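You operate a simulated robot arm through the tools that you are given. There is no shell and no other tool.

You run a simulated robot arm. Do the job below in one go: nothing can be reset, and whatever is moved stays where it is left.

Task
Pump the cart platform to its top, brush the mud off it and slide the black crate on.
Fine: brake the cart first; use the yellow brush and put it back; don't lift the crate. Set down upright: yellow brush. What is to be rubbed or washed off counts as gone when no trace of it is left.
Where things are to end (x, y in the base frame): black crate within 0.05 m of [0.87, -0.21].

The check looks at the end state, three seconds after you hand in, the way a careful person would. Anything else that was tipped, shoved, dropped, spilled or broken makes it a failure.

Robot
A 6-joint arm with a two-finger gripper, fixed in place. Base frame: the origin is at the foot of the arm, x ahead of it, y to its left, z up; the work surface is at about z = 0.7. Lengths are in m, angles in rad, forces in N, time in s.
Its first joint turns from -2.897 to 2.897 rad. Payload 3.43 kg.
The TCP is the grasp point between the finger pads, 0.02 m short of the fingertips. In the tool frame z runs along the fingers and y along their closing line. The gripper opens to 0.19 m. The gripper's body begins 0.248 m behind the TCP.
Orientation is told as [roll, pitch, yaw] about the base's x, y, z axes, in that order, counted from this pose: with the fingers straight down and closing along the base's y, the tool's x points along the base's -x, its y along +y and its z along -z.

Tools
- The arm moves only by the tool apply_moves. Its argument "deltas" is a list that holds one entry, the list of rows, each a list of 6 numbers: the shift along the base's x, y, z in m, then the turn, a rotation vector about the base's x, y, z in degrees. In form: [[[x, y, z, rx, ry, rz], ...]]. A call has 1 to 20 rows; each row is the pose to reach, as a shift and turn from the pose commanded when the call began. "hand" is the opening in per cent of the stroke, from 0 (shut) to 100 (fully open), set as the call begins (left out, the last holds). Each row takes 0.2 s and may step no farther than 0.05 m and 0.15 rad from the row before; otherwise, or with a gripper value out of range, the whole call is refused. A pose out of reach is approached as far as the arm can. The call stops where the force on the tool passes 40 N (or 10 N more than at its start, if that is more) or the arm is blocked; 0.2 s more then pass. Each finger travels about 0.153 m/s and halts on what it meets, pressing with about 22 N; the grip force reading is that of the motor and also rises with nothing between the fingers. The clock runs only during rows and for 0.2 s after the last one: add rows that repeat a pose to give the fingers time. The reply holds the time, the measured pose of the TCP, the force on the tool along the base axes, the opening and the grip force, in the units named above and with some noise, with the torque about the TCP (base axes, N m) and any sound that the robot's microphone picked up.
- Cameras (640 x 400 px; columns grow to the right, rows downward): "scene" is fixed at [0.0477, -0.498, 1.3615]; the picture's right is [0.36, -0.93, 0.00], its down [-0.43, -0.17, -0.89] and it looks along [0.83, 0.32, -0.46] (base axes); focal length 284 px, centre (320, 200). "wrist" rides on the gripper at [0.07, -0.008, -0.288] in the tool frame; the picture's right is [0.12, 0.99, 0.00], its down [-0.96, 0.11, -0.25] and it looks along [-0.24, 0.03, 0.97] (tool axes); focal length 261 px, centre (320, 200). There is no depth. A picture from a camera that has moved, and an enlarged one, comes with that camera's place and axes in the base frame and with its lens.
- grab_frame(camera): a new picture of that camera. The clock stands still meanwhile.
- move_column(by): slides the trunk up (or, below 0, down) by that many m; the arm rides with it, the base frame stays. It gives what a move gives, with no picture.
- zoom(camera, box): a new picture of the part [left, top, right, bottom] of that camera's present view, enlarged. The clock stands still meanwhile.
- job_done(): hands the job in; it is judged then, once.

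Places have to be worked out from the pictures, the camera data and where the tool is seen. Open the gripper and draw the arm clear of the work before you hand the job in, unless the task says otherwise.

The tools are called after ">>>" by a JSON object that holds its "method" and its "body". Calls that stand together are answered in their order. apply_moves: Moves the arm, as the interface text tells. Its arguments: {"type":"object","properties":{"deltas":{"type":"array","items":{"type":"array","items":{"type":"array","items":{"type":"number"}}}},"hand":{"type":"number"}},"required":["deltas"]} The other tools are called the same way: move_column (by) slides the trunk up or down; grab_frame (camera) takes a picture; zoom (camera, box) takes an enlarged picture of a part of a camera's view; job_done () hands the job in.

At the start:

```text
time: 0.0
tool_pos: [0.7542, 0.0355, 1.2429]
orientation: [0.001, 0.0, 0.001]
wrist_force: [0.1, 0.4, 0.2]
torque: [-0.02, 0.02, 0.05]
finger_gap: 0.1899
grasp_force: 0.0
trunk travel left (down, up): [-0.275, 0.165]
```

scene: 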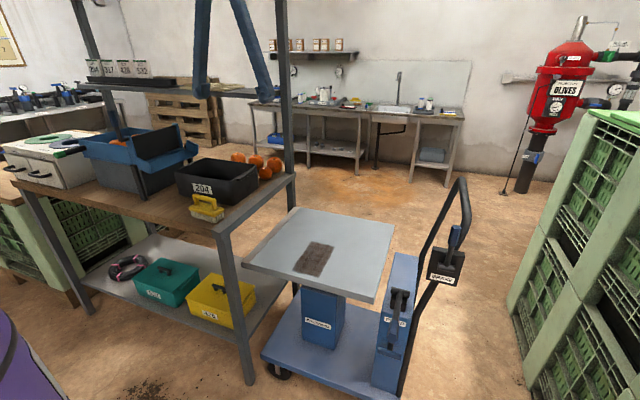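
wrist: 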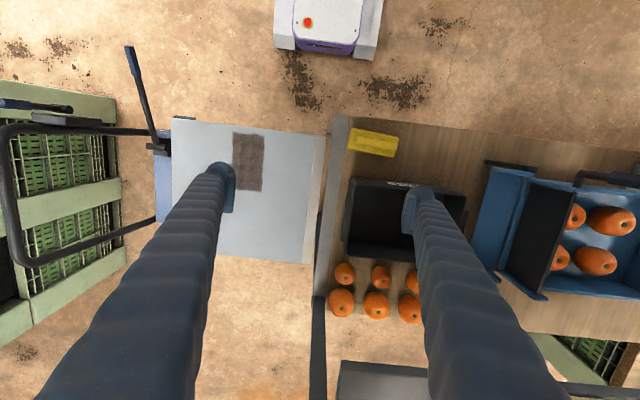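

I'll start by looking closely at the cart, its levers and the brush in enlarged pictures.

>>> {"method": "zoom", "body": {"camera": "scene", "box": [340, 170, 500, 400]}}

>>> {"method": "zoom", "body": {"camera": "scene", "box": [160, 130, 320, 230]}}

>>> {"method": "zoom", "body": {"camera": "scene", "box": [230, 190, 430, 315]}}

>>> {"method": "zoom", "body": {"camera": "wrist", "box": [0, 30, 340, 290]}}

```text
1.74 times, centred on (420, 285) of scene
camera zoom: at [0.0477, -0.498, 1.3615], right [0.36, -0.93, 0.0], down [-0.43, -0.17, -0.89], along [0.83, 0.32, -0.46], focal length 494 px, centre (146, 52)
```

zoom: 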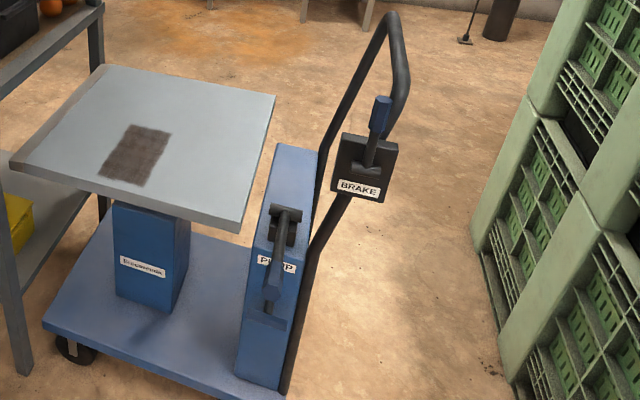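

```text
4.00 times, centred on (240, 180) of scene
camera zoom: at [0.0477, -0.498, 1.3615], right [0.36, -0.93, 0.0], down [-0.43, -0.17, -0.89], along [0.83, 0.32, -0.46], focal length 1136 px, centre (640, 280)
```

zoom: 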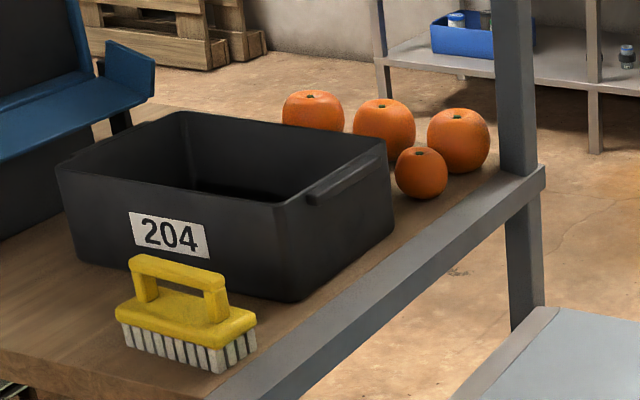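

```text
3.20 times, centred on (330, 252) of scene
camera zoom: at [0.0477, -0.498, 1.3615], right [0.36, -0.93, 0.0], down [-0.43, -0.17, -0.89], along [0.83, 0.32, -0.46], focal length 908 px, centre (288, 32)
```

zoom: 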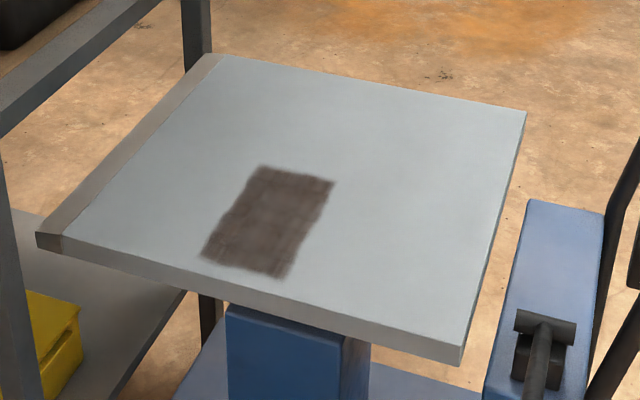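

```text
1.54 times, centred on (170, 160) of wrist
camera zoom: at [0.6837, 0.0284, 1.5307], right [-0.12, 0.99, 0.0], down [0.96, 0.11, 0.25], along [0.24, 0.03, -0.97], focal length 401 px, centre (551, 262)
```

zoom: 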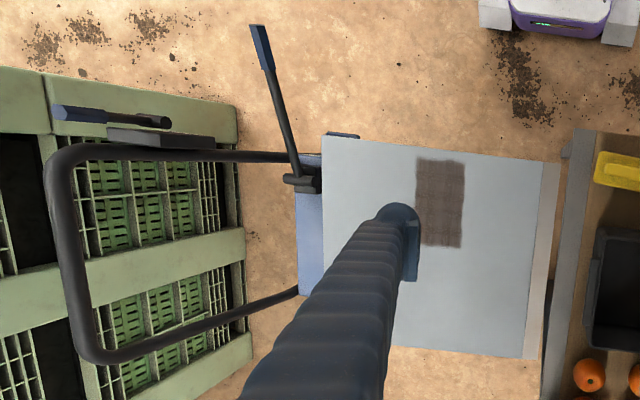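

The table top seems to be near z 0.86 and the platform near z 0.70, with the pump lever pointing toward the base on the cart's right side and the brake lever upright. I'll zoom in further on both levers.

>>> {"method": "zoom", "body": {"camera": "scene", "box": [410, 170, 490, 300]}}

>>> {"method": "zoom", "body": {"camera": "scene", "box": [365, 245, 445, 400]}}

>>> {"method": "zoom", "body": {"camera": "wrist", "box": [0, 30, 190, 150]}}

>>> {"method": "zoom", "body": {"camera": "wrist", "box": [310, 100, 510, 330]}}

```text
3.08 times, centred on (450, 235) of scene
camera zoom: at [0.0477, -0.498, 1.3615], right [0.36, -0.93, 0.0], down [-0.43, -0.17, -0.89], along [0.83, 0.32, -0.46], focal length 874 px, centre (-80, 92)
```

zoom: 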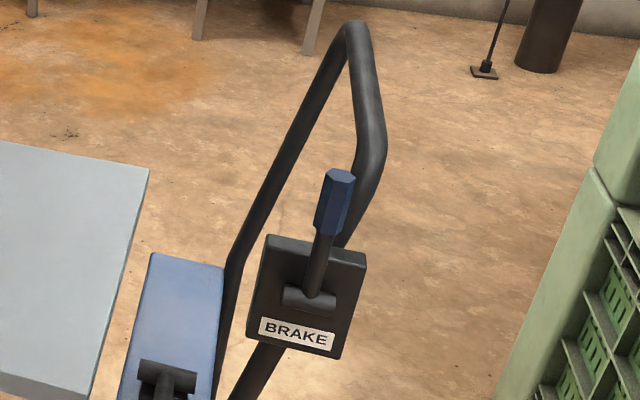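

```text
2.58 times, centred on (405, 322) of scene
camera zoom: at [0.0477, -0.498, 1.3615], right [0.36, -0.93, 0.0], down [-0.43, -0.17, -0.89], along [0.83, 0.32, -0.46], focal length 733 px, centre (101, -116)
```

zoom: 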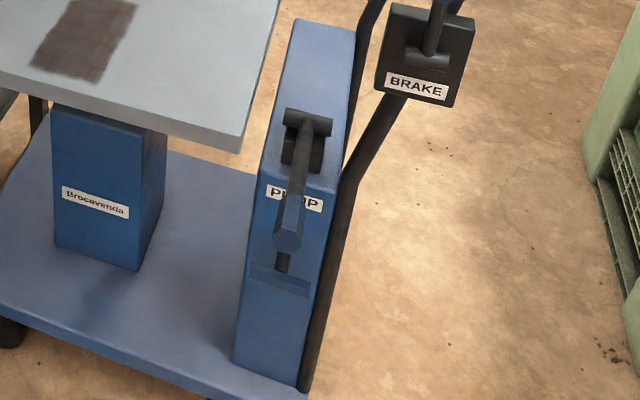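

```text
3.33 times, centred on (95, 90) of wrist
camera zoom: at [0.6837, 0.0284, 1.5307], right [-0.12, 0.99, 0.0], down [0.96, 0.11, 0.25], along [0.24, 0.03, -0.97], focal length 869 px, centre (1070, 567)
```

zoom: 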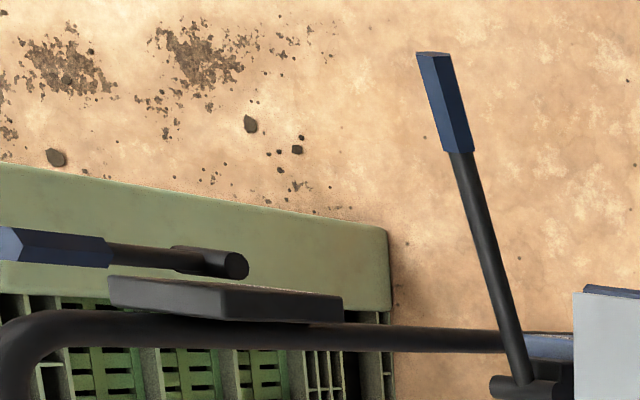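

```text
1.74 times, centred on (410, 215) of wrist
camera zoom: at [0.6837, 0.0284, 1.5307], right [-0.12, 0.99, 0.0], down [0.96, 0.11, 0.25], along [0.24, 0.03, -0.97], focal length 453 px, centre (164, 174)
```

zoom: 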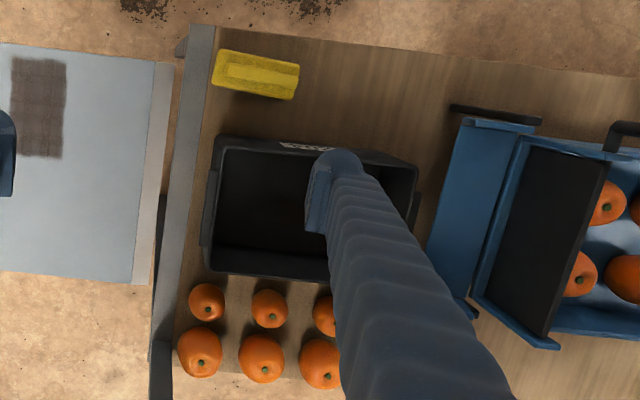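

The brake lever is upright at about (0.70, -0.594), z 0.86–1.0, pivoting about an axis along y on the plate's front. I'll move above it at height and look again.

>>> {"method": "apply_moves", "body": {"deltas": [[[0, -0.045, 0, 0, 0, 0], [-0.005, -0.09, 0, 0, 0, 0], [-0.01, -0.135, 0, 0, 0, 0], [-0.015, -0.18, 0, 0, 0, 0], [-0.02, -0.225, 0, 0, 0, 0], [-0.025, -0.27, 0, 0, 0, 0], [-0.03, -0.315, 0, 0, 0, 0], [-0.035, -0.36, 0, 0, 0, 0], [-0.04, -0.405, 0, 0, 0, 0], [-0.045, -0.45, 0, 0, 0, 0], [-0.05, -0.495, 0, 0, 0, 0], [-0.055, -0.54, 0, 0, 0, 0], [-0.055, -0.585, 0, 0, 0, 0], [-0.055, -0.63, 0, 0, 0, 0], [-0.055, -0.63, 0, 0, 0, 0]]], "hand": 50}}

>>> {"method": "grab_frame", "body": {"camera": "scene"}}

>>> {"method": "grab_frame", "body": {"camera": "wrist"}}

```text
time: 3.2
tool_pos: [0.6993, -0.5951, 1.245]
orientation: [-0.001, 0.001, -0.001]
wrist_force: [-0.1, -0.7, -0.3]
torque: [0.1, -0.07, 0.03]
finger_gap: 0.0949
grasp_force: 0.0
trunk travel left (down, up): [-0.275, 0.165]
```

```text
taken
```

scene: 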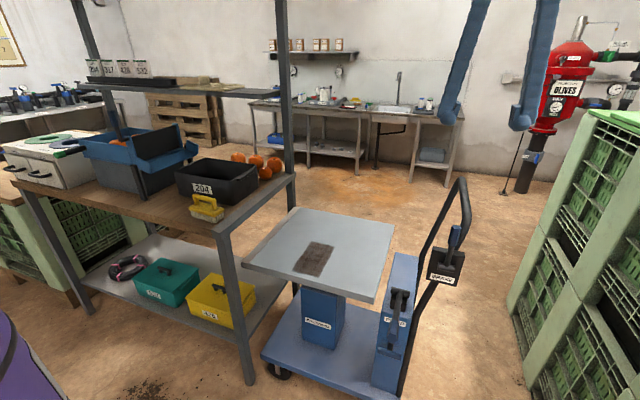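

```text
taken
camera wrist: at [0.6284, -0.6025, 1.5321], right [-0.12, 0.99, 0.0], down [0.96, 0.12, 0.25], along [0.25, 0.03, -0.97], focal length 261 px, centre (320, 200)
```

wrist: 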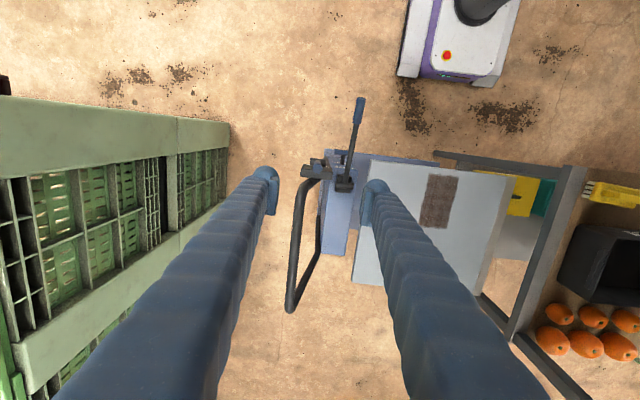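

The tool is above the brake; I'll enlarge the wrist view to find the lever exactly.

>>> {"method": "zoom", "body": {"camera": "wrist", "box": [270, 80, 400, 220]}}

>>> {"method": "zoom", "body": {"camera": "scene", "box": [420, 170, 480, 300]}}

```text
2.86 times, centred on (335, 150) of wrist
camera zoom: at [0.6284, -0.6025, 1.5321], right [-0.12, 0.99, 0.0], down [0.96, 0.12, 0.25], along [0.25, 0.03, -0.97], focal length 745 px, centre (277, 343)
```

zoom: 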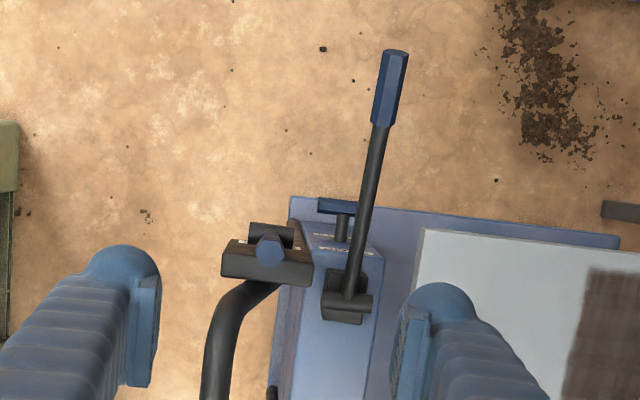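

```text
3.08 times, centred on (450, 235) of scene
camera zoom: at [0.0477, -0.498, 1.3615], right [0.36, -0.93, 0.0], down [-0.43, -0.17, -0.89], along [0.83, 0.32, -0.46], focal length 874 px, centre (-80, 92)
```

zoom: 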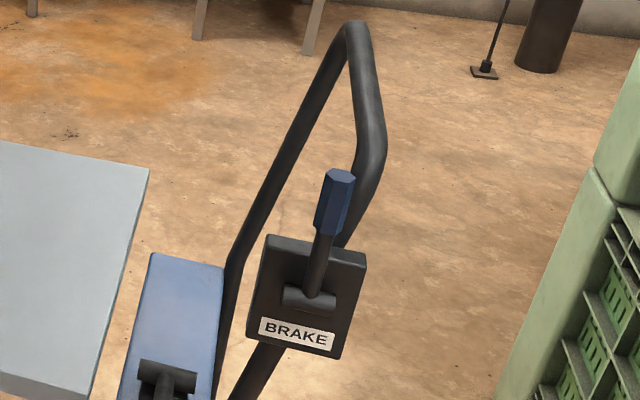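

The lever tip is at (0.698, -0.598, 1.0) with a clear drop above it. I'll descend astride the blue grip and close on it.

>>> {"method": "apply_moves", "body": {"deltas": [[[0, -0.002, -0.045, 0, 0, 0], [0, -0.002, -0.09, 0, 0, 0], [0, -0.002, -0.135, 0, 0, 0], [0, -0.002, -0.18, 0, 0, 0], [0, -0.002, -0.22, 0, 0, 0], [0, -0.002, -0.25, 0, 0, 0], [0, -0.002, -0.275, 0, 0, 0], [0, -0.002, -0.275, 0, 0, 0]]]}}

>>> {"method": "grab_frame", "body": {"camera": "wrist"}}

>>> {"method": "zoom", "body": {"camera": "scene", "box": [380, 120, 500, 300]}}

```text
time: 5.0
tool_pos: [0.6983, -0.5952, 0.9691]
orientation: [0.0, 0.001, -0.001]
wrist_force: [0.0, -0.8, 0.6]
torque: [0.02, 0.0, 0.02]
finger_gap: 0.0947
grasp_force: 0.1
trunk travel left (down, up): [-0.275, 0.165]
```

```text
taken
camera wrist: at [0.6279, -0.6036, 1.2564], right [-0.12, 0.99, 0.0], down [0.96, 0.11, 0.25], along [0.25, 0.03, -0.97], focal length 261 px, centre (320, 200)
```

wrist: 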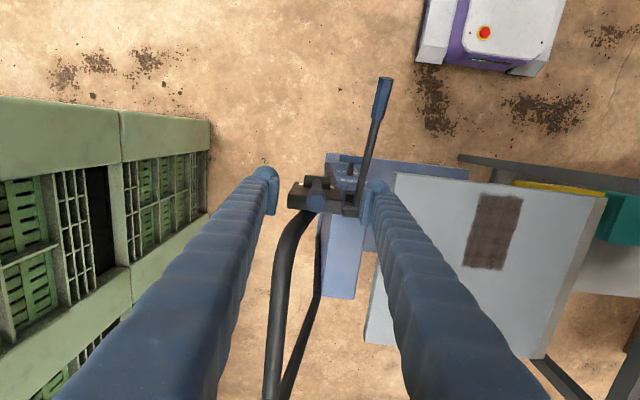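

```text
2.22 times, centred on (440, 210) of scene
camera zoom: at [0.0477, -0.498, 1.3615], right [0.36, -0.93, 0.0], down [-0.43, -0.17, -0.89], along [0.83, 0.32, -0.46], focal length 631 px, centre (53, 178)
```

zoom: 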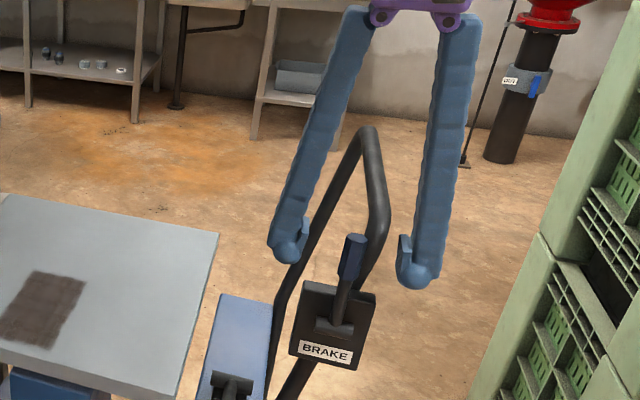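

The fingers straddle the brake grip as intended. I'll close on it and check the grip.

>>> {"method": "apply_moves", "body": {"deltas": [[[0, 0, -0.005, 0, 0, 0], [0, 0, -0.005, 0, 0, 0], [0, 0, -0.005, 0, 0, 0], [0, 0, -0.005, 0, 0, 0]]], "hand": 0}}

>>> {"method": "zoom", "body": {"camera": "scene", "box": [380, 120, 500, 300]}}

```text
time: 6.0
tool_pos: [0.6981, -0.6008, 0.9633]
orientation: [-0.002, -0.001, -0.003]
wrist_force: [-1.3, -34.2, 1.6]
torque: [-0.29, 0.07, -0.08]
finger_gap: 0.0196
grasp_force: 45.4
trunk travel left (down, up): [-0.275, 0.165]
```

```text
2.22 times, centred on (440, 210) of scene
camera zoom: at [0.0477, -0.498, 1.3615], right [0.36, -0.93, 0.0], down [-0.43, -0.17, -0.89], along [0.83, 0.32, -0.46], focal length 631 px, centre (53, 178)
```

zoom: 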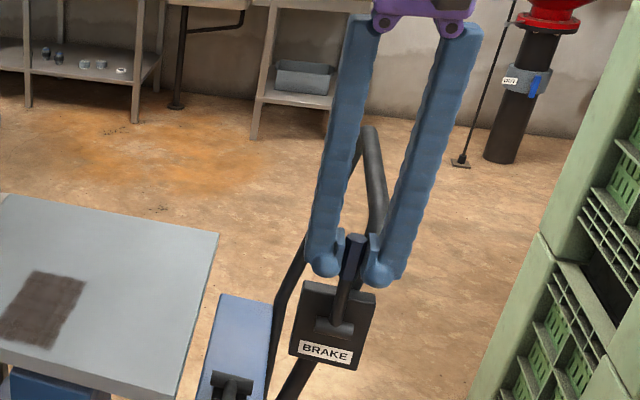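

Gripped (gap 0.02 m), but the tool is pulled sideways with 34 N because the lever sits slightly more to -y. I'll shift the command 6 mm to relieve that.

>>> {"method": "apply_moves", "body": {"deltas": [[[0, -0.003, 0, 0, 0, 0], [0, -0.006, 0, 0, 0, 0], [0, -0.006, 0, 0, 0, 0]]]}}

```text
time: 6.8
tool_pos: [0.6974, -0.6002, 0.964]
orientation: [0.002, 0.0, -0.001]
wrist_force: [-2.5, -2.7, 10.0]
torque: [0.07, 0.07, -0.04]
finger_gap: 0.0194
grasp_force: 45.4
trunk travel left (down, up): [-0.275, 0.165]
```

The sideways force is gone. Now I'll pull the lever toward the base along its arc in small steps, turning the gripper with it.

>>> {"method": "apply_moves", "body": {"deltas": [[[-0.0045, 0, -0.0001, 0, -2.5, 0], [-0.0091, 0, -0.0004, 0, -5, 0], [-0.0136, 0, -0.0009, 0, -7.5, 0], [-0.0181, 0, -0.0016, 0, -10, 0], [-0.0225, 0, -0.0025, 0, -12.5, 0], [-0.0269, 0, -0.0035, 0, -15, 0]]]}}

>>> {"method": "zoom", "body": {"camera": "scene", "box": [340, 120, 500, 300]}}

```text
time: 8.2
tool_pos: [0.6723, -0.6012, 0.96]
orientation: [0.001, -0.263, 0.0]
wrist_force: [6.9, 6.7, 4.6]
torque: [0.15, -0.73, -0.04]
finger_gap: 0.0194
grasp_force: 44.8
trunk travel left (down, up): [-0.275, 0.165]
```

```text
2.22 times, centred on (420, 210) of scene
camera zoom: at [0.0477, -0.498, 1.3615], right [0.36, -0.93, 0.0], down [-0.43, -0.17, -0.89], along [0.83, 0.32, -0.46], focal length 631 px, centre (98, 178)
```

zoom: 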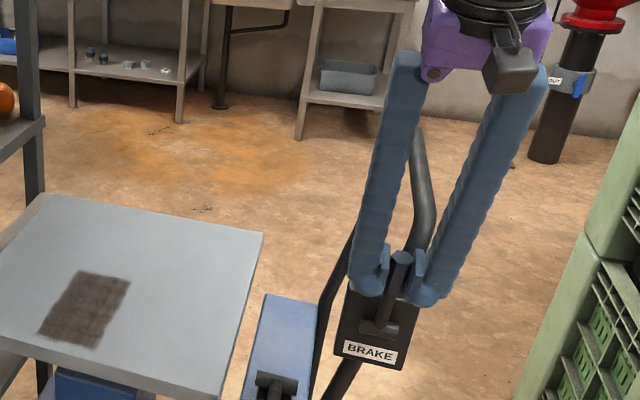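

The lever follows with little force and the cart stays put. I'll continue the arc to about 45 degrees.

>>> {"method": "apply_moves", "body": {"deltas": [[[-0.0044, 0, -0.0013, 0, -2.5, 0], [-0.0087, 0, -0.0027, 0, -5, 0], [-0.0129, 0, -0.0044, 0, -7.5, 0], [-0.017, 0, -0.0062, 0, -10, 0], [-0.0211, 0, -0.0082, 0, -12.5, 0], [-0.0251, 0, -0.0104, 0, -15, 0], [-0.0289, 0, -0.0128, 0, -17.5, 0], [-0.0327, 0, -0.0153, 0, -20, 0], [-0.0364, 0, -0.018, 0, -22.5, 0], [-0.0399, 0, -0.0208, 0, -25, 0], [-0.0433, 0, -0.0238, 0, -27.5, 0], [-0.0466, 0, -0.0269, 0, -30, 0]]]}}

>>> {"method": "zoom", "body": {"camera": "scene", "box": [340, 120, 500, 300]}}

```text
time: 10.8
tool_pos: [0.6272, -0.6018, 0.9322]
orientation: [0.0, -0.784, -0.001]
wrist_force: [21.9, 5.1, -10.7]
torque: [0.14, -0.75, 0.06]
finger_gap: 0.0195
grasp_force: 45.2
trunk travel left (down, up): [-0.275, 0.165]
```

```text
2.22 times, centred on (420, 210) of scene
camera zoom: at [0.0477, -0.498, 1.3615], right [0.36, -0.93, 0.0], down [-0.43, -0.17, -0.89], along [0.83, 0.32, -0.46], focal length 631 px, centre (98, 178)
```

zoom: 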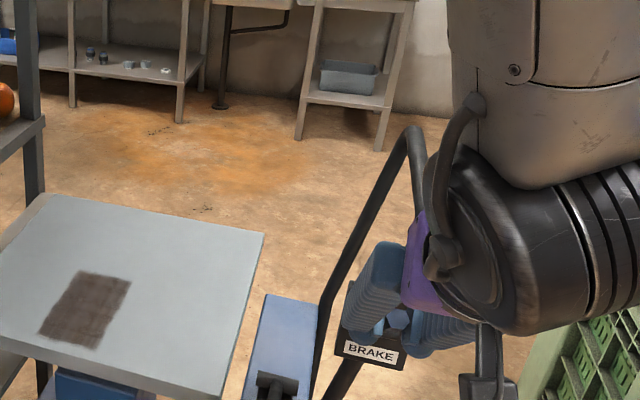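

Radial pull of about 23 N means my arc is slightly too wide; the turning resistance is still only about 8 N and there was no stop yet. I'll pull in a few mm and continue the arc.

>>> {"method": "apply_moves", "body": {"deltas": [[[0.001, 0, -0.002, 0, 0, 0], [0.002, 0, -0.003, 0, 0, 0], [-0.001, 0, -0.0055, 0, -2.5, 0], [-0.0036, 0, -0.0087, 0, -5, 0], [-0.0064, 0, -0.0122, 0, -7.5, 0], [-0.009, 0, -0.0159, 0, -10, 0], [-0.0114, 0, -0.0195, 0, -12.5, 0], [-0.0138, 0, -0.0235, 0, -15, 0]]]}}

```text
time: 12.6
tool_pos: [0.611, -0.6021, 0.91]
orientation: [0.001, -1.046, -0.001]
wrist_force: [3.2, 5.5, 2.5]
torque: [0.22, -0.37, 0.19]
finger_gap: 0.0194
grasp_force: 45.1
trunk travel left (down, up): [-0.275, 0.165]
```

Forces are low again; continuing the arc toward 75 degrees.

>>> {"method": "apply_moves", "body": {"deltas": [[[-0.0022, 0, -0.004, 0, -2.5, 0], [-0.0042, 0, -0.0081, 0, -5, 0], [-0.006, 0, -0.0122, 0, -7.5, 0], [-0.0077, 0, -0.0164, 0, -10, 0], [-0.0092, 0, -0.0207, 0, -12.5, 0], [-0.0104, 0, -0.0251, 0, -15, 0]]]}}

>>> {"method": "zoom", "body": {"camera": "scene", "box": [340, 120, 500, 300]}}

```text
time: 13.7
tool_pos: [0.6038, -0.6023, 0.8936]
orientation: [0.047, -1.215, -0.03]
wrist_force: [-6.9, 7.0, 5.2]
torque: [0.18, -0.37, 0.26]
finger_gap: 0.0195
grasp_force: 45.5
out of reach, approached as far as the arm can: row 4, 5
trunk travel left (down, up): [-0.275, 0.165]
stopped in row 5: the force on the tool passed its limit at 50 N (the readings are from after the stop); the commanded pose is now the measured one
```

```text
2.22 times, centred on (420, 210) of scene
camera zoom: at [0.0477, -0.498, 1.3615], right [0.36, -0.93, 0.0], down [-0.43, -0.17, -0.89], along [0.83, 0.32, -0.46], focal length 631 px, centre (98, 178)
```

zoom: 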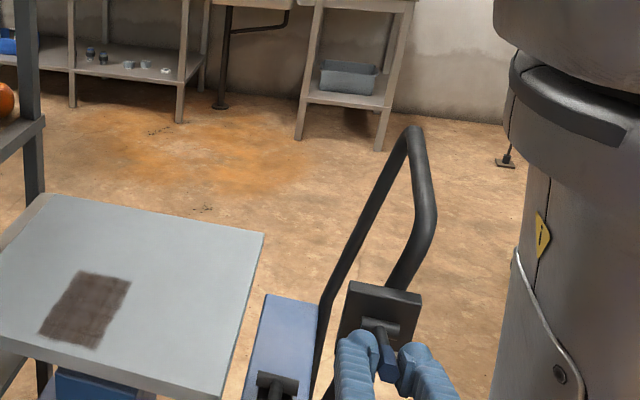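

The lever is at about 70 degrees; the stop came where the arm also ran out of reach, so I can't tell if that's the brake's stop. I'll open, back off along the tool axis and bring the gripper upright again to check by pressing from above.

>>> {"method": "apply_moves", "body": {"deltas": [[[0, 0, 0, 0, 0, 0], [0, 0, 0, 0, 0, 0], [-0.02, 0, 0.01, 0, 0, 0], [-0.045, 0, 0.025, 0, 3, 0], [-0.07, 0, 0.05, 0, 8, 0], [-0.08, 0, 0.09, 0, 15, 0], [-0.08, 0, 0.13, 0, 22, 0], [-0.08, 0, 0.17, 0, 29, 0], [-0.07, 0, 0.21, 0, 36, 0], [-0.06, 0, 0.25, 0, 43, 0], [-0.05, 0, 0.26, 0, 50, 0], [-0.04, 0, 0.26, 0, 57, 0], [-0.03, 0, 0.26, 0, 64, 0], [-0.015, 0, 0.26, 0, 69.6, 0], [-0.015, 0, 0.26, 0, 69.6, 0]]], "hand": 35}}

>>> {"method": "grab_frame", "body": {"camera": "scene"}}

>>> {"method": "grab_frame", "body": {"camera": "wrist"}}

```text
time: 16.9
tool_pos: [0.589, -0.6049, 1.1548]
orientation: [0.02, 0.0, -0.012]
wrist_force: [0.8, 0.9, -0.3]
torque: [-0.02, -0.09, -0.03]
finger_gap: 0.0667
grasp_force: 0.2
trunk travel left (down, up): [-0.275, 0.165]
```

```text
taken
```

scene: 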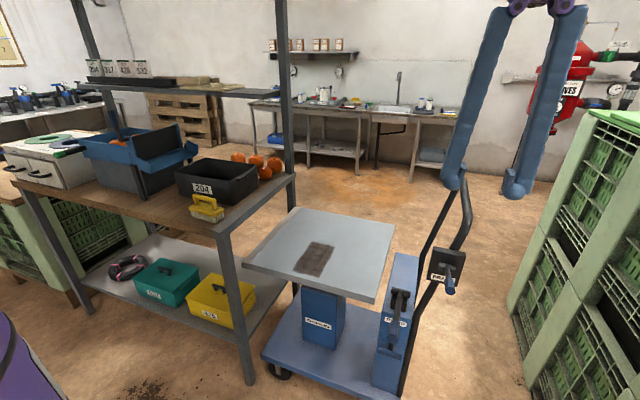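

```text
taken
camera wrist: at [0.5188, -0.6169, 1.4418], right [-0.11, 0.99, 0.02], down [0.96, 0.1, 0.25], along [0.25, 0.05, -0.97], focal length 261 px, centre (320, 200)
```

wrist: 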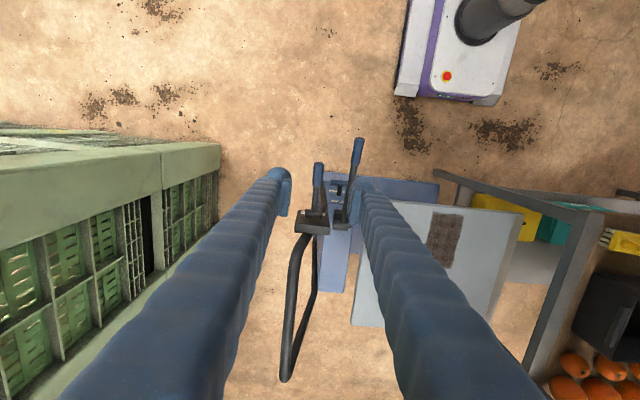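

>>> {"method": "zoom", "body": {"camera": "scene", "box": [410, 220, 490, 320]}}

>>> {"method": "zoom", "body": {"camera": "wrist", "box": [270, 120, 400, 250]}}

```text
4.00 times, centred on (450, 270) of scene
camera zoom: at [0.0477, -0.498, 1.3615], right [0.36, -0.93, 0.0], down [-0.43, -0.17, -0.89], along [0.83, 0.32, -0.46], focal length 1136 px, centre (-200, -80)
```

zoom: 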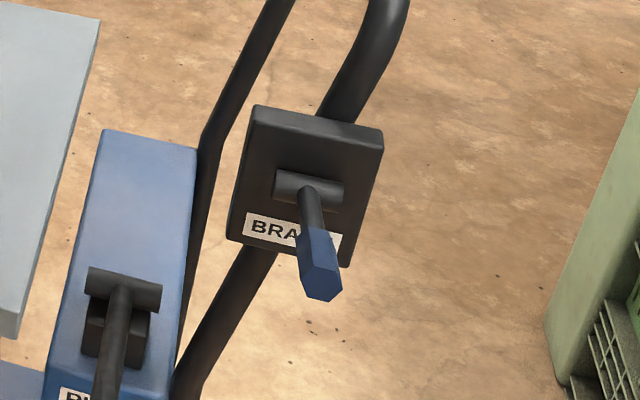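

```text
3.08 times, centred on (335, 185) of wrist
camera zoom: at [0.5188, -0.6169, 1.4418], right [-0.11, 0.99, 0.02], down [0.96, 0.1, 0.25], along [0.25, 0.05, -0.97], focal length 802 px, centre (274, 246)
```

zoom: 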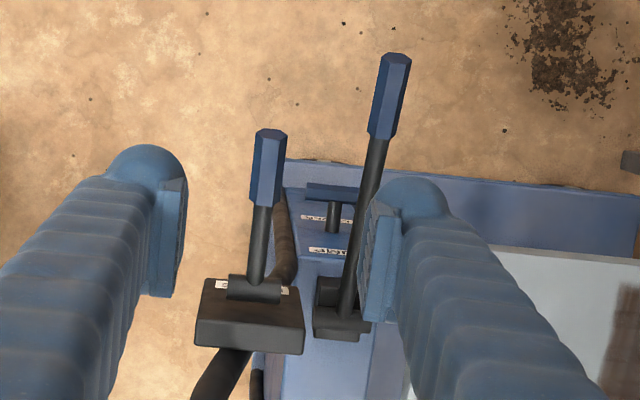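

The lever stayed lowered at about 73 degrees. I'll close the fingers and press gently on its grip from above to see whether it goes further.

>>> {"method": "apply_moves", "body": {"deltas": [[[0.005, 0.003, -0.04, -1.1, 0, 0.7], [0.011, 0.005, -0.08, -1.1, 0, 0.7], [0.011, 0.005, -0.12, -1.1, 0, 0.7], [0.011, 0.005, -0.16, -1.1, 0, 0.7], [0.011, 0.005, -0.2, -1.1, 0, 0.7], [0.011, 0.005, -0.215, -1.1, 0, 0.7], [0.011, 0.005, -0.22, -1.1, 0, 0.7]]], "hand": 0}}

>>> {"method": "zoom", "body": {"camera": "scene", "box": [400, 190, 500, 320]}}

```text
time: 18.4
tool_pos: [0.6014, -0.5985, 0.9324]
orientation: [0.002, 0.001, 0.001]
wrist_force: [-1.0, -0.2, -0.3]
torque: [-0.01, 0.01, 0.0]
finger_gap: 0.0
grasp_force: 21.8
trunk travel left (down, up): [-0.275, 0.165]
```

```text
3.08 times, centred on (450, 255) of scene
camera zoom: at [0.0477, -0.498, 1.3615], right [0.36, -0.93, 0.0], down [-0.43, -0.17, -0.89], along [0.83, 0.32, -0.46], focal length 874 px, centre (-80, 31)
```

zoom: 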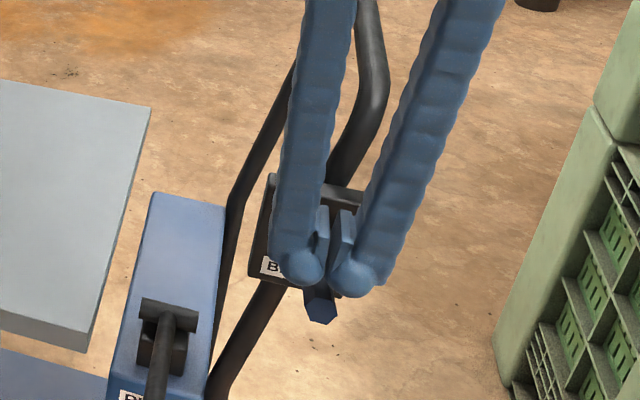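

No contact yet at z 0.932. I'll press down in small steps.

>>> {"method": "apply_moves", "body": {"deltas": [[[0, -0.001, -0.005, 0, 0, 0], [0, -0.001, -0.01, 0, 0, 0], [0, -0.001, -0.014, 0, 0, 0], [0, -0.001, -0.018, 0, 0, 0], [0, -0.001, -0.022, 0, 0, 0]]]}}

```text
time: 19.6
tool_pos: [0.602, -0.6021, 0.9208]
orientation: [-0.007, -0.005, 0.001]
wrist_force: [-3.8, 5.6, 21.4]
torque: [0.11, 0.46, 0.0]
finger_gap: 0.0061
grasp_force: 33.7
trunk travel left (down, up): [-0.275, 0.165]
stopped in row 5: the force on the tool passed its limit at 44 N (the readings are from after the stop); the commanded pose is now the measured one
```

The lever doesn't yield to 44 N here, although it turned at about 8 N before, so it is at its stop: brake on. I'll raise up and verify the lever's place.

>>> {"method": "apply_moves", "body": {"deltas": [[[0, 0, 0.01, 0, 0, 0], [0, 0, 0.04, 0, 0, 0], [0, 0, 0.08, 0, 0, 0], [-0.02, 0.01, 0.12, 0.4, 0.3, 0], [-0.05, 0.03, 0.15, 0.4, 0.3, 0], [-0.08, 0.05, 0.15, 0.4, 0.3, 0], [-0.08, 0.1, 0.15, 0.4, 0.3, 0], [-0.08, 0.1, 0.15, 0.4, 0.3, 0]]], "hand": 40}}

>>> {"method": "zoom", "body": {"camera": "scene", "box": [350, 220, 490, 400]}}

>>> {"method": "grab_frame", "body": {"camera": "wrist"}}

```text
time: 21.4
tool_pos: [0.5226, -0.4992, 1.0685]
orientation: [0.002, 0.002, 0.0]
wrist_force: [1.0, 0.4, 0.0]
torque: [-0.18, 0.01, 0.02]
finger_gap: 0.0758
grasp_force: 0.1
trunk travel left (down, up): [-0.275, 0.165]
```

```text
2.22 times, centred on (420, 310) of scene
camera zoom: at [0.0477, -0.498, 1.3615], right [0.36, -0.93, 0.0], down [-0.43, -0.17, -0.89], along [0.83, 0.32, -0.46], focal length 631 px, centre (98, -44)
```

zoom: 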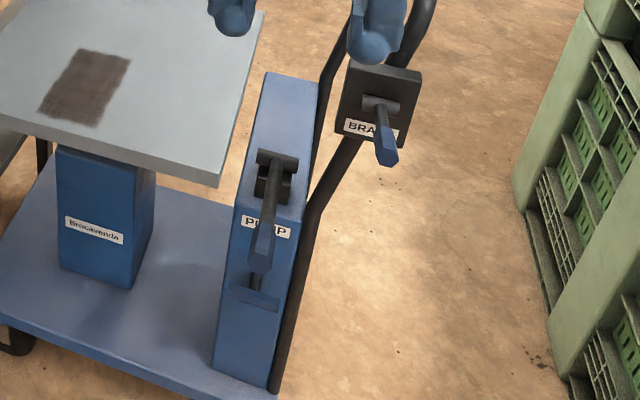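

```text
taken
camera wrist: at [0.4534, -0.5078, 1.3568], right [-0.12, 0.99, 0.0], down [0.96, 0.12, 0.25], along [0.24, 0.03, -0.97], focal length 261 px, centre (320, 200)
```

wrist: 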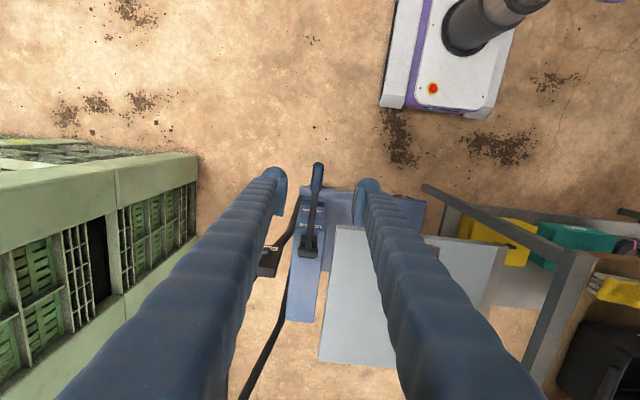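

The brake lever is down at its stop. Next I look at the pump lever and the pedal beneath it.

>>> {"method": "zoom", "body": {"camera": "wrist", "box": [250, 140, 400, 290]}}

>>> {"method": "zoom", "body": {"camera": "scene", "box": [370, 270, 430, 400]}}

```text
2.67 times, centred on (325, 215) of wrist
camera zoom: at [0.4534, -0.5078, 1.3568], right [-0.12, 0.99, 0.0], down [0.96, 0.12, 0.25], along [0.24, 0.03, -0.97], focal length 695 px, centre (307, 160)
```

zoom: 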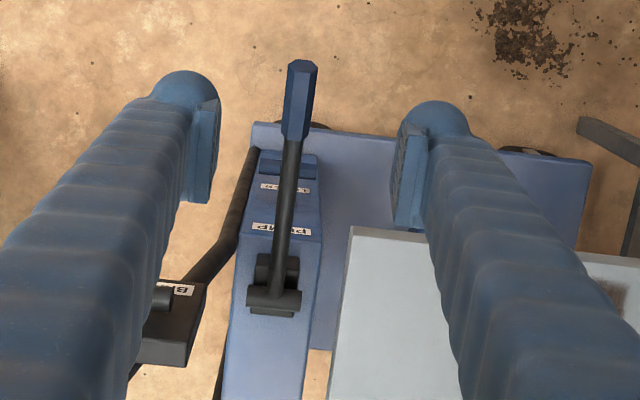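

```text
3.08 times, centred on (400, 335) of scene
camera zoom: at [0.0477, -0.498, 1.3615], right [0.36, -0.93, 0.0], down [-0.43, -0.17, -0.89], along [0.83, 0.32, -0.46], focal length 874 px, centre (74, -215)
```

zoom: 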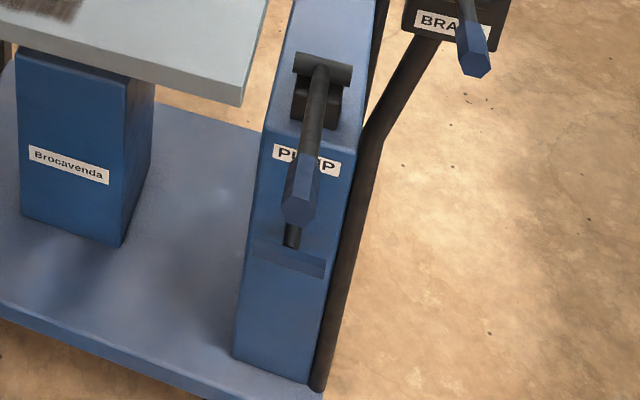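

The pump grip ends at about (0.514, -0.50, 0.78) with its pivot near (0.77, -0.50, 0.675); a separate "lower" pedal sits far below at z 0.5. I'll lower the open fingers astride the pump grip.

>>> {"method": "apply_moves", "body": {"deltas": [[[0.004, 0, -0.045, 0, 0, 0], [0.006, -0.001, -0.09, 0, 0, 0], [0.006, -0.001, -0.135, 0, 0, 0], [0.006, -0.001, -0.18, 0, 0, 0], [0.006, -0.001, -0.22, 0, 0, 0], [0.006, -0.001, -0.26, 0, 0, 0], [0.006, -0.001, -0.28, 0, 0, 0], [0.006, -0.001, -0.292, 0, 0, 0], [0.006, -0.001, -0.292, 0, 0, 0]]]}}

>>> {"method": "grab_frame", "body": {"camera": "wrist"}}

>>> {"method": "grab_frame", "body": {"camera": "scene"}}

```text
time: 23.4
tool_pos: [0.5277, -0.5035, 0.7747]
orientation: [0.004, 0.003, 0.001]
wrist_force: [0.3, -0.1, 1.2]
torque: [-0.02, -0.01, -0.02]
finger_gap: 0.0761
grasp_force: 0.0
trunk travel left (down, up): [-0.275, 0.165]
```

```text
taken
camera wrist: at [0.4588, -0.5122, 1.0632], right [-0.12, 0.99, 0.0], down [0.96, 0.12, 0.25], along [0.24, 0.03, -0.97], focal length 261 px, centre (320, 200)
```

wrist: 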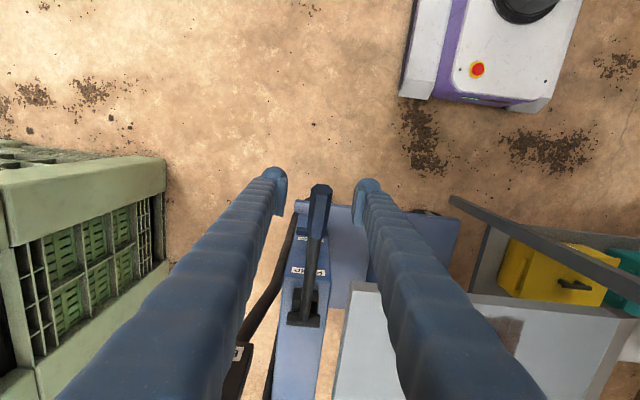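

```text
taken
```

scene: 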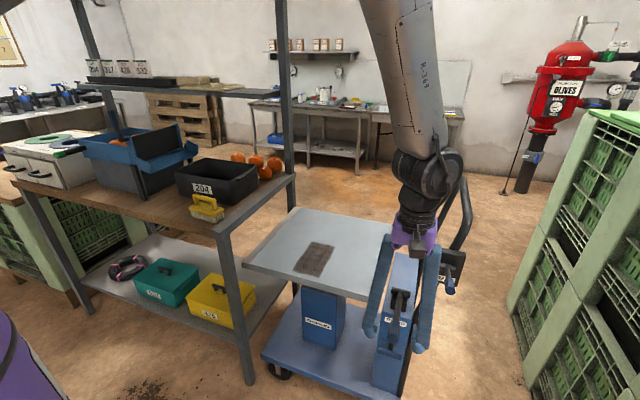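

The lever lies centered between the fingers. Closing on it.

>>> {"method": "apply_moves", "body": {"deltas": [[[0, 0.001, -0.003, 0, 0, 0], [0, 0.001, -0.003, 0, 0, 0], [0, 0.001, -0.003, 0, 0, 0], [0, 0.001, -0.003, 0, 0, 0]]], "hand": 0}}

>>> {"method": "zoom", "body": {"camera": "scene", "box": [340, 220, 460, 400]}}

```text
time: 24.4
tool_pos: [0.5273, -0.5019, 0.773]
orientation: [0.002, 0.001, 0.001]
wrist_force: [-3.6, 5.2, 1.7]
torque: [0.06, 0.09, -0.07]
finger_gap: 0.0231
grasp_force: 45.0
trunk travel left (down, up): [-0.275, 0.165]
```

```text
2.22 times, centred on (400, 310) of scene
camera zoom: at [0.0477, -0.498, 1.3615], right [0.36, -0.93, 0.0], down [-0.43, -0.17, -0.89], along [0.83, 0.32, -0.46], focal length 631 px, centre (142, -44)
```

zoom: 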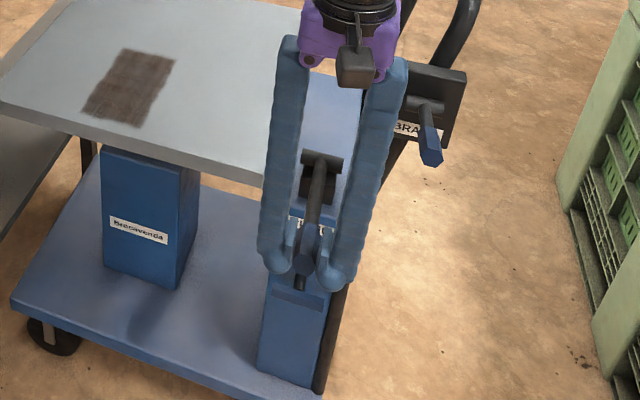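

Gripped at gap 0.023. I'll push the lever down a first stretch along its arc and read the force.

>>> {"method": "apply_moves", "body": {"deltas": [[[-0.0032, 0, -0.0085, 0, -2, 0], [-0.0062, 0, -0.0171, 0, -4, 0], [-0.0088, 0, -0.0258, 0, -6, 0], [-0.0112, 0, -0.0347, 0, -8, 0]]]}}

>>> {"method": "zoom", "body": {"camera": "scene", "box": [230, 190, 470, 400]}}

```text
time: 25.4
tool_pos: [0.5163, -0.5022, 0.7384]
orientation: [0.003, -0.14, 0.0]
wrist_force: [-27.8, 1.6, 9.8]
torque: [0.04, 0.12, 0.04]
finger_gap: 0.023
grasp_force: 45.1
trunk travel left (down, up): [-0.275, 0.165]
```

```text
1.90 times, centred on (350, 295) of scene
camera zoom: at [0.0477, -0.498, 1.3615], right [0.36, -0.93, 0.0], down [-0.43, -0.17, -0.89], along [0.83, 0.32, -0.46], focal length 541 px, centre (263, 19)
```

zoom: 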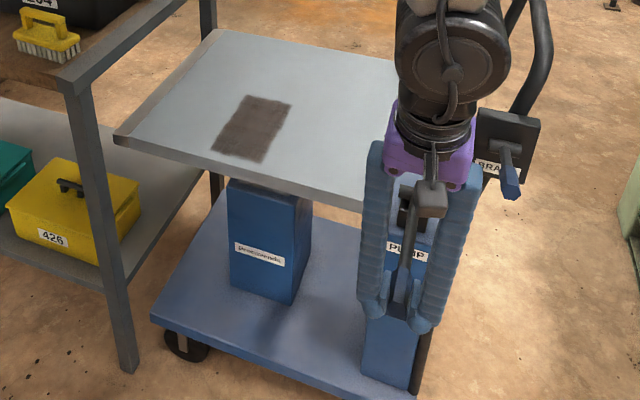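

The arm is pushed toward -x (28 N), so the lever was steeper than assumed and my path too tight. I'll shift 5 mm toward -x to relax it.

>>> {"method": "apply_moves", "body": {"deltas": [[[-0.003, 0, 0, 0, 0, 0], [-0.005, 0, 0, 0, 0, 0], [-0.005, 0, 0, 0, 0, 0]]]}}

```text
time: 26.2
tool_pos: [0.5159, -0.502, 0.7391]
orientation: [0.001, -0.137, 0.003]
wrist_force: [28.6, 13.6, -2.0]
torque: [0.12, -1.27, -0.11]
finger_gap: 0.0232
grasp_force: 45.2
trunk travel left (down, up): [-0.275, 0.165]
```

That overshot: neutral is halfway, which fits a pivot near (0.785, 0.65). I'll continue down with the corrected arc.

>>> {"method": "apply_moves", "body": {"deltas": [[[0.0025, 0, 0, 0, 0, 0], [-0.0007, 0, -0.0103, 0, -2.1, 0], [-0.0034, 0, -0.0205, 0, -4.3, 0], [-0.0056, 0, -0.0302, 0, -6.3, 0], [-0.0075, 0, -0.0398, 0, -8.3, 0], [-0.009, 0, -0.0496, 0, -10.3, 0], [-0.0102, 0, -0.0594, 0, -12.3, 0], [-0.0102, 0, -0.0594, 0, -12.3, 0]]]}}

>>> {"method": "zoom", "body": {"camera": "scene", "box": [230, 190, 470, 400]}}

```text
time: 28.0
tool_pos: [0.5032, -0.5014, 0.6781]
orientation: [0.004, -0.353, 0.003]
wrist_force: [15.6, -6.2, 0.9]
torque: [0.04, 0.25, -0.01]
finger_gap: 0.0231
grasp_force: 44.8
out of reach, approached as far as the arm can: row 3
trunk travel left (down, up): [-0.275, 0.165]
```

```text
1.90 times, centred on (350, 295) of scene
camera zoom: at [0.0477, -0.498, 1.3615], right [0.36, -0.93, 0.0], down [-0.43, -0.17, -0.89], along [0.83, 0.32, -0.46], focal length 541 px, centre (263, 19)
```

zoom: 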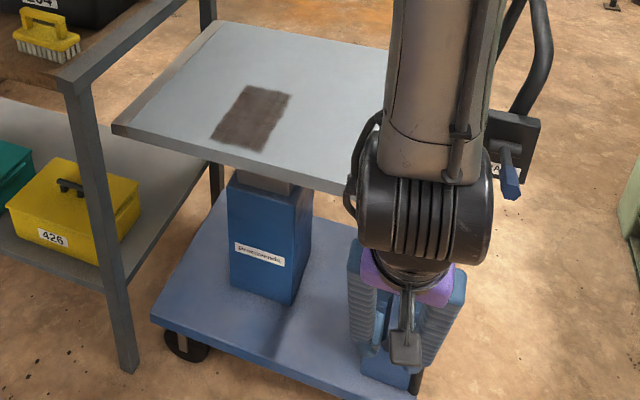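

The platform has begun to rise with the stroke. I'll continue down with the tilt held, watching for the end of the stroke.

>>> {"method": "apply_moves", "body": {"deltas": [[[0.0005, 0, -0.01, 0, 0, 0], [0.0005, 0, -0.0197, 0, 0, 0], [0.0004, 0, -0.0296, 0, 0, 0], [0.0005, 0, -0.0395, 0, 0, 0], [0.001, 0, -0.0494, 0, 0, 0], [0.0017, 0, -0.0592, 0, 0, 0], [0.0017, 0, -0.0592, 0, 0, 0]]]}}

>>> {"method": "zoom", "body": {"camera": "scene", "box": [230, 190, 470, 400]}}

```text
time: 28.9
tool_pos: [0.5024, -0.5019, 0.6463]
orientation: [0.015, -0.351, -0.001]
wrist_force: [-3.5, 3.5, 13.8]
torque: [0.37, -0.38, 0.0]
finger_gap: 0.0233
grasp_force: 45.3
trunk travel left (down, up): [-0.275, 0.165]
stopped in row 4: the force on the tool passed its limit at 44 N (the readings are from after the stop); the commanded pose is now the measured one
```

```text
1.90 times, centred on (350, 295) of scene
camera zoom: at [0.0477, -0.498, 1.3615], right [0.36, -0.93, 0.0], down [-0.43, -0.17, -0.89], along [0.83, 0.32, -0.46], focal length 541 px, centre (263, 19)
```

zoom: 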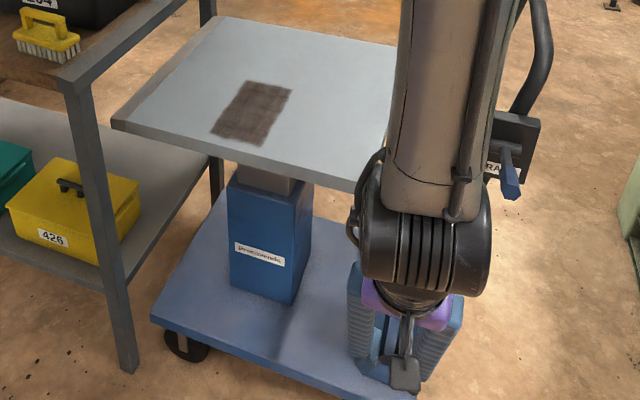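

The lever stopped at horizontal (44 N), and the platform rose roughly 3 cm. Now the return stroke: lift the gripped lever back up along the arc.

>>> {"method": "apply_moves", "body": {"deltas": [[[0.0004, 0, 0.0092, 0, 1.9, 0], [0.0004, 0, 0.0185, 0, 3.75, 0], [0.0016, 0, 0.0333, 0, 6.75, 0], [0.0035, 0, 0.048, 0, 9.75, 0], [0.0062, 0, 0.0626, 0, 12.75, 0], [0.0097, 0, 0.077, 0, 15.75, 0], [0.0139, 0, 0.0912, 0, 18.75, 0], [0.0188, 0, 0.1052, 0, 20, 0], [0.0245, 0, 0.1189, 0, 20, 0], [0.0245, 0, 0.1189, 0, 20, 0]]]}}

>>> {"method": "zoom", "body": {"camera": "scene", "box": [230, 190, 470, 400]}}

```text
time: 29.9
tool_pos: [0.5055, -0.5027, 0.6888]
orientation: [0.017, -0.196, -0.016]
wrist_force: [-4.4, 1.9, 5.7]
torque: [-0.04, -0.64, 0.21]
finger_gap: 0.0232
grasp_force: 45.3
trunk travel left (down, up): [-0.275, 0.165]
stopped in row 5: the force on the tool passed its limit at 45 N (the readings are from after the stop); the commanded pose is now the measured one
```

```text
1.90 times, centred on (350, 295) of scene
camera zoom: at [0.0477, -0.498, 1.3615], right [0.36, -0.93, 0.0], down [-0.43, -0.17, -0.89], along [0.83, 0.32, -0.46], focal length 541 px, centre (263, 19)
```

zoom: 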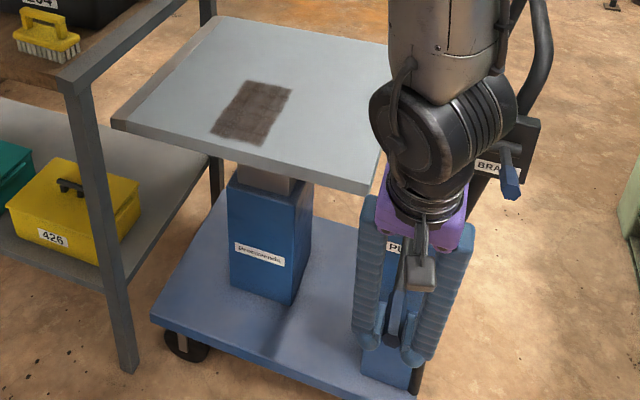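

Something pushed back 45 N midway, though it relaxed to a few N after. I'll go slower and look at the forces in smaller pieces.

>>> {"method": "apply_moves", "body": {"deltas": [[[0.0007, 0, 0.005, 0, 1, 0], [0.0014, 0, 0.0099, 0, 2, 0], [0.0014, 0, 0.0099, 0, 2, 0]]]}}

>>> {"method": "grab_frame", "body": {"camera": "wrist"}}

```text
time: 30.7
tool_pos: [0.5077, -0.5023, 0.6993]
orientation: [0.016, -0.161, -0.016]
wrist_force: [-13.4, -1.0, 2.2]
torque: [-0.08, 0.71, 0.24]
finger_gap: 0.023
grasp_force: 45.2
trunk travel left (down, up): [-0.275, 0.165]
```

```text
taken
camera wrist: at [0.3914, -0.512, 0.9717], right [-0.1, 0.99, 0.0], down [0.91, 0.1, 0.4], along [0.4, 0.04, -0.92], focal length 261 px, centre (320, 200)
```

wrist: 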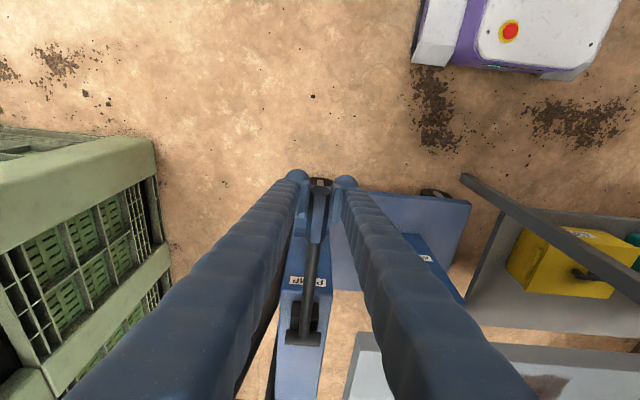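

Forces are moderate now, so the earlier stop was likely speed and a small arc mismatch. I'll raise the lever further in slower rows along a re-fitted arc.

>>> {"method": "apply_moves", "body": {"deltas": [[[-0.0005, 0, 0.004, 0, 1, 0], [0.0005, 0, 0.0107, 0, 2, 0], [0.0015, 0, 0.0157, 0, 3, 0], [0.0026, 0, 0.0207, 0, 4, 0], [0.0038, 0, 0.0257, 0, 5, 0], [0.005, 0, 0.0307, 0, 6, 0], [0.0063, 0, 0.0357, 0, 7, 0], [0.0077, 0, 0.0407, 0, 8, 0]]]}}

```text
time: 32.5
tool_pos: [0.5165, -0.5026, 0.7396]
orientation: [0.013, -0.019, -0.017]
wrist_force: [3.6, 2.3, 0.7]
torque: [-0.03, -0.06, 0.22]
finger_gap: 0.0231
grasp_force: 45.0
trunk travel left (down, up): [-0.275, 0.165]
```

Low forces; continuing up to the top of the stroke.

>>> {"method": "apply_moves", "body": {"deltas": [[[0.0015, 0, 0.005, 0, 1, 0], [0.003, 0, 0.01, 0, 2, 0], [0.0046, 0, 0.015, 0, 3, 0], [0.0062, 0, 0.02, 0, 4, 0], [0.0079, 0, 0.025, 0, 5, 0], [0.0096, 0, 0.03, 0, 6, 0]]]}}

>>> {"method": "zoom", "body": {"camera": "scene", "box": [230, 190, 470, 400]}}

```text
time: 33.9
tool_pos: [0.5258, -0.5013, 0.7687]
orientation: [0.011, 0.086, -0.014]
wrist_force: [13.5, 4.3, -6.1]
torque: [0.0, 0.46, 0.25]
finger_gap: 0.0232
grasp_force: 44.9
trunk travel left (down, up): [-0.275, 0.165]
```

```text
1.90 times, centred on (350, 295) of scene
camera zoom: at [0.0477, -0.498, 1.3615], right [0.36, -0.93, 0.0], down [-0.43, -0.17, -0.89], along [0.83, 0.32, -0.46], focal length 541 px, centre (263, 19)
```

zoom: 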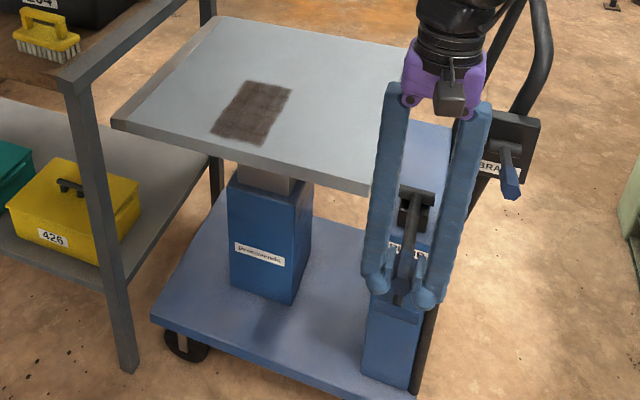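

The platform holds its height with the lever back at the top. Second down stroke along the fitted arc.

>>> {"method": "apply_moves", "body": {"deltas": [[[-0.0016, 0, -0.0044, 0, -1, 0], [-0.0032, 0, -0.0087, 0, -2, 0], [-0.0065, 0, -0.0187, 0, -4, 0], [-0.0096, 0, -0.0287, 0, -6, 0], [-0.0123, 0, -0.0387, 0, -8, 0], [-0.0147, 0, -0.0487, 0, -10, 0], [-0.0168, 0, -0.0587, 0, -12, 0], [-0.0186, 0, -0.0687, 0, -14, 0], [-0.0201, 0, -0.0787, 0, -16, 0], [-0.0213, 0, -0.0887, 0, -18, 0], [-0.0223, 0, -0.0987, 0, -20, 0], [-0.0229, 0, -0.1087, 0, -22, 0], [-0.0232, 0, -0.1187, 0, -24, 0], [-0.0232, 0, -0.1237, 0, -25, 0]]]}}

>>> {"method": "zoom", "body": {"camera": "scene", "box": [230, 190, 470, 400]}}

```text
time: 36.9
tool_pos: [0.5033, -0.5029, 0.6453]
orientation: [0.02, -0.353, -0.016]
wrist_force: [7.8, -6.6, 5.4]
torque: [0.02, -0.35, 0.2]
finger_gap: 0.0233
grasp_force: 44.6
trunk travel left (down, up): [-0.275, 0.165]
```

```text
1.90 times, centred on (350, 295) of scene
camera zoom: at [0.0477, -0.498, 1.3615], right [0.36, -0.93, 0.0], down [-0.43, -0.17, -0.89], along [0.83, 0.32, -0.46], focal length 541 px, centre (263, 19)
```

zoom: 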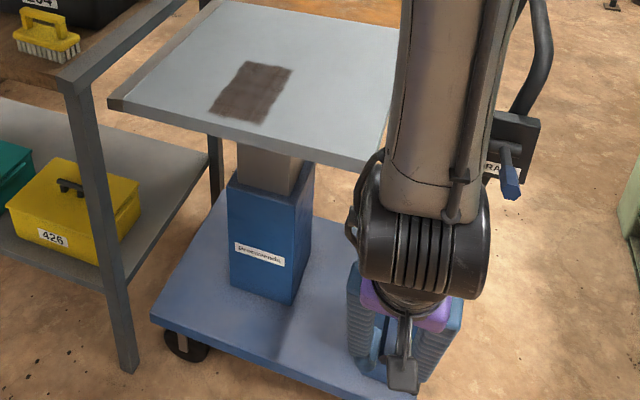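

The second stroke went smoothly and the platform rose again. Return stroke by the reverse path.

>>> {"method": "apply_moves", "body": {"deltas": [[[0, 0, 0.005, 0, 1, 0], [0.0003, 0, 0.015, 0, 3, 0], [0.0009, 0, 0.025, 0, 5, 0], [0.0019, 0, 0.035, 0, 7, 0], [0.0031, 0, 0.045, 0, 9, 0], [0.0046, 0, 0.055, 0, 11, 0], [0.0064, 0, 0.065, 0, 13, 0], [0.0085, 0, 0.075, 0, 15, 0], [0.0109, 0, 0.085, 0, 17, 0], [0.0136, 0, 0.095, 0, 19, 0], [0.0167, 0, 0.105, 0, 21, 0], [0.02, 0, 0.115, 0, 23, 0], [0.0216, 0, 0.1193, 0, 24, 0], [0.0232, 0, 0.1237, 0, 25, 0]]]}}

```text
time: 39.9
tool_pos: [0.5262, -0.5022, 0.7694]
orientation: [0.011, 0.086, -0.017]
wrist_force: [11.2, 5.5, -1.6]
torque: [0.04, -0.31, 0.25]
finger_gap: 0.0229
grasp_force: 45.6
trunk travel left (down, up): [-0.275, 0.165]
```

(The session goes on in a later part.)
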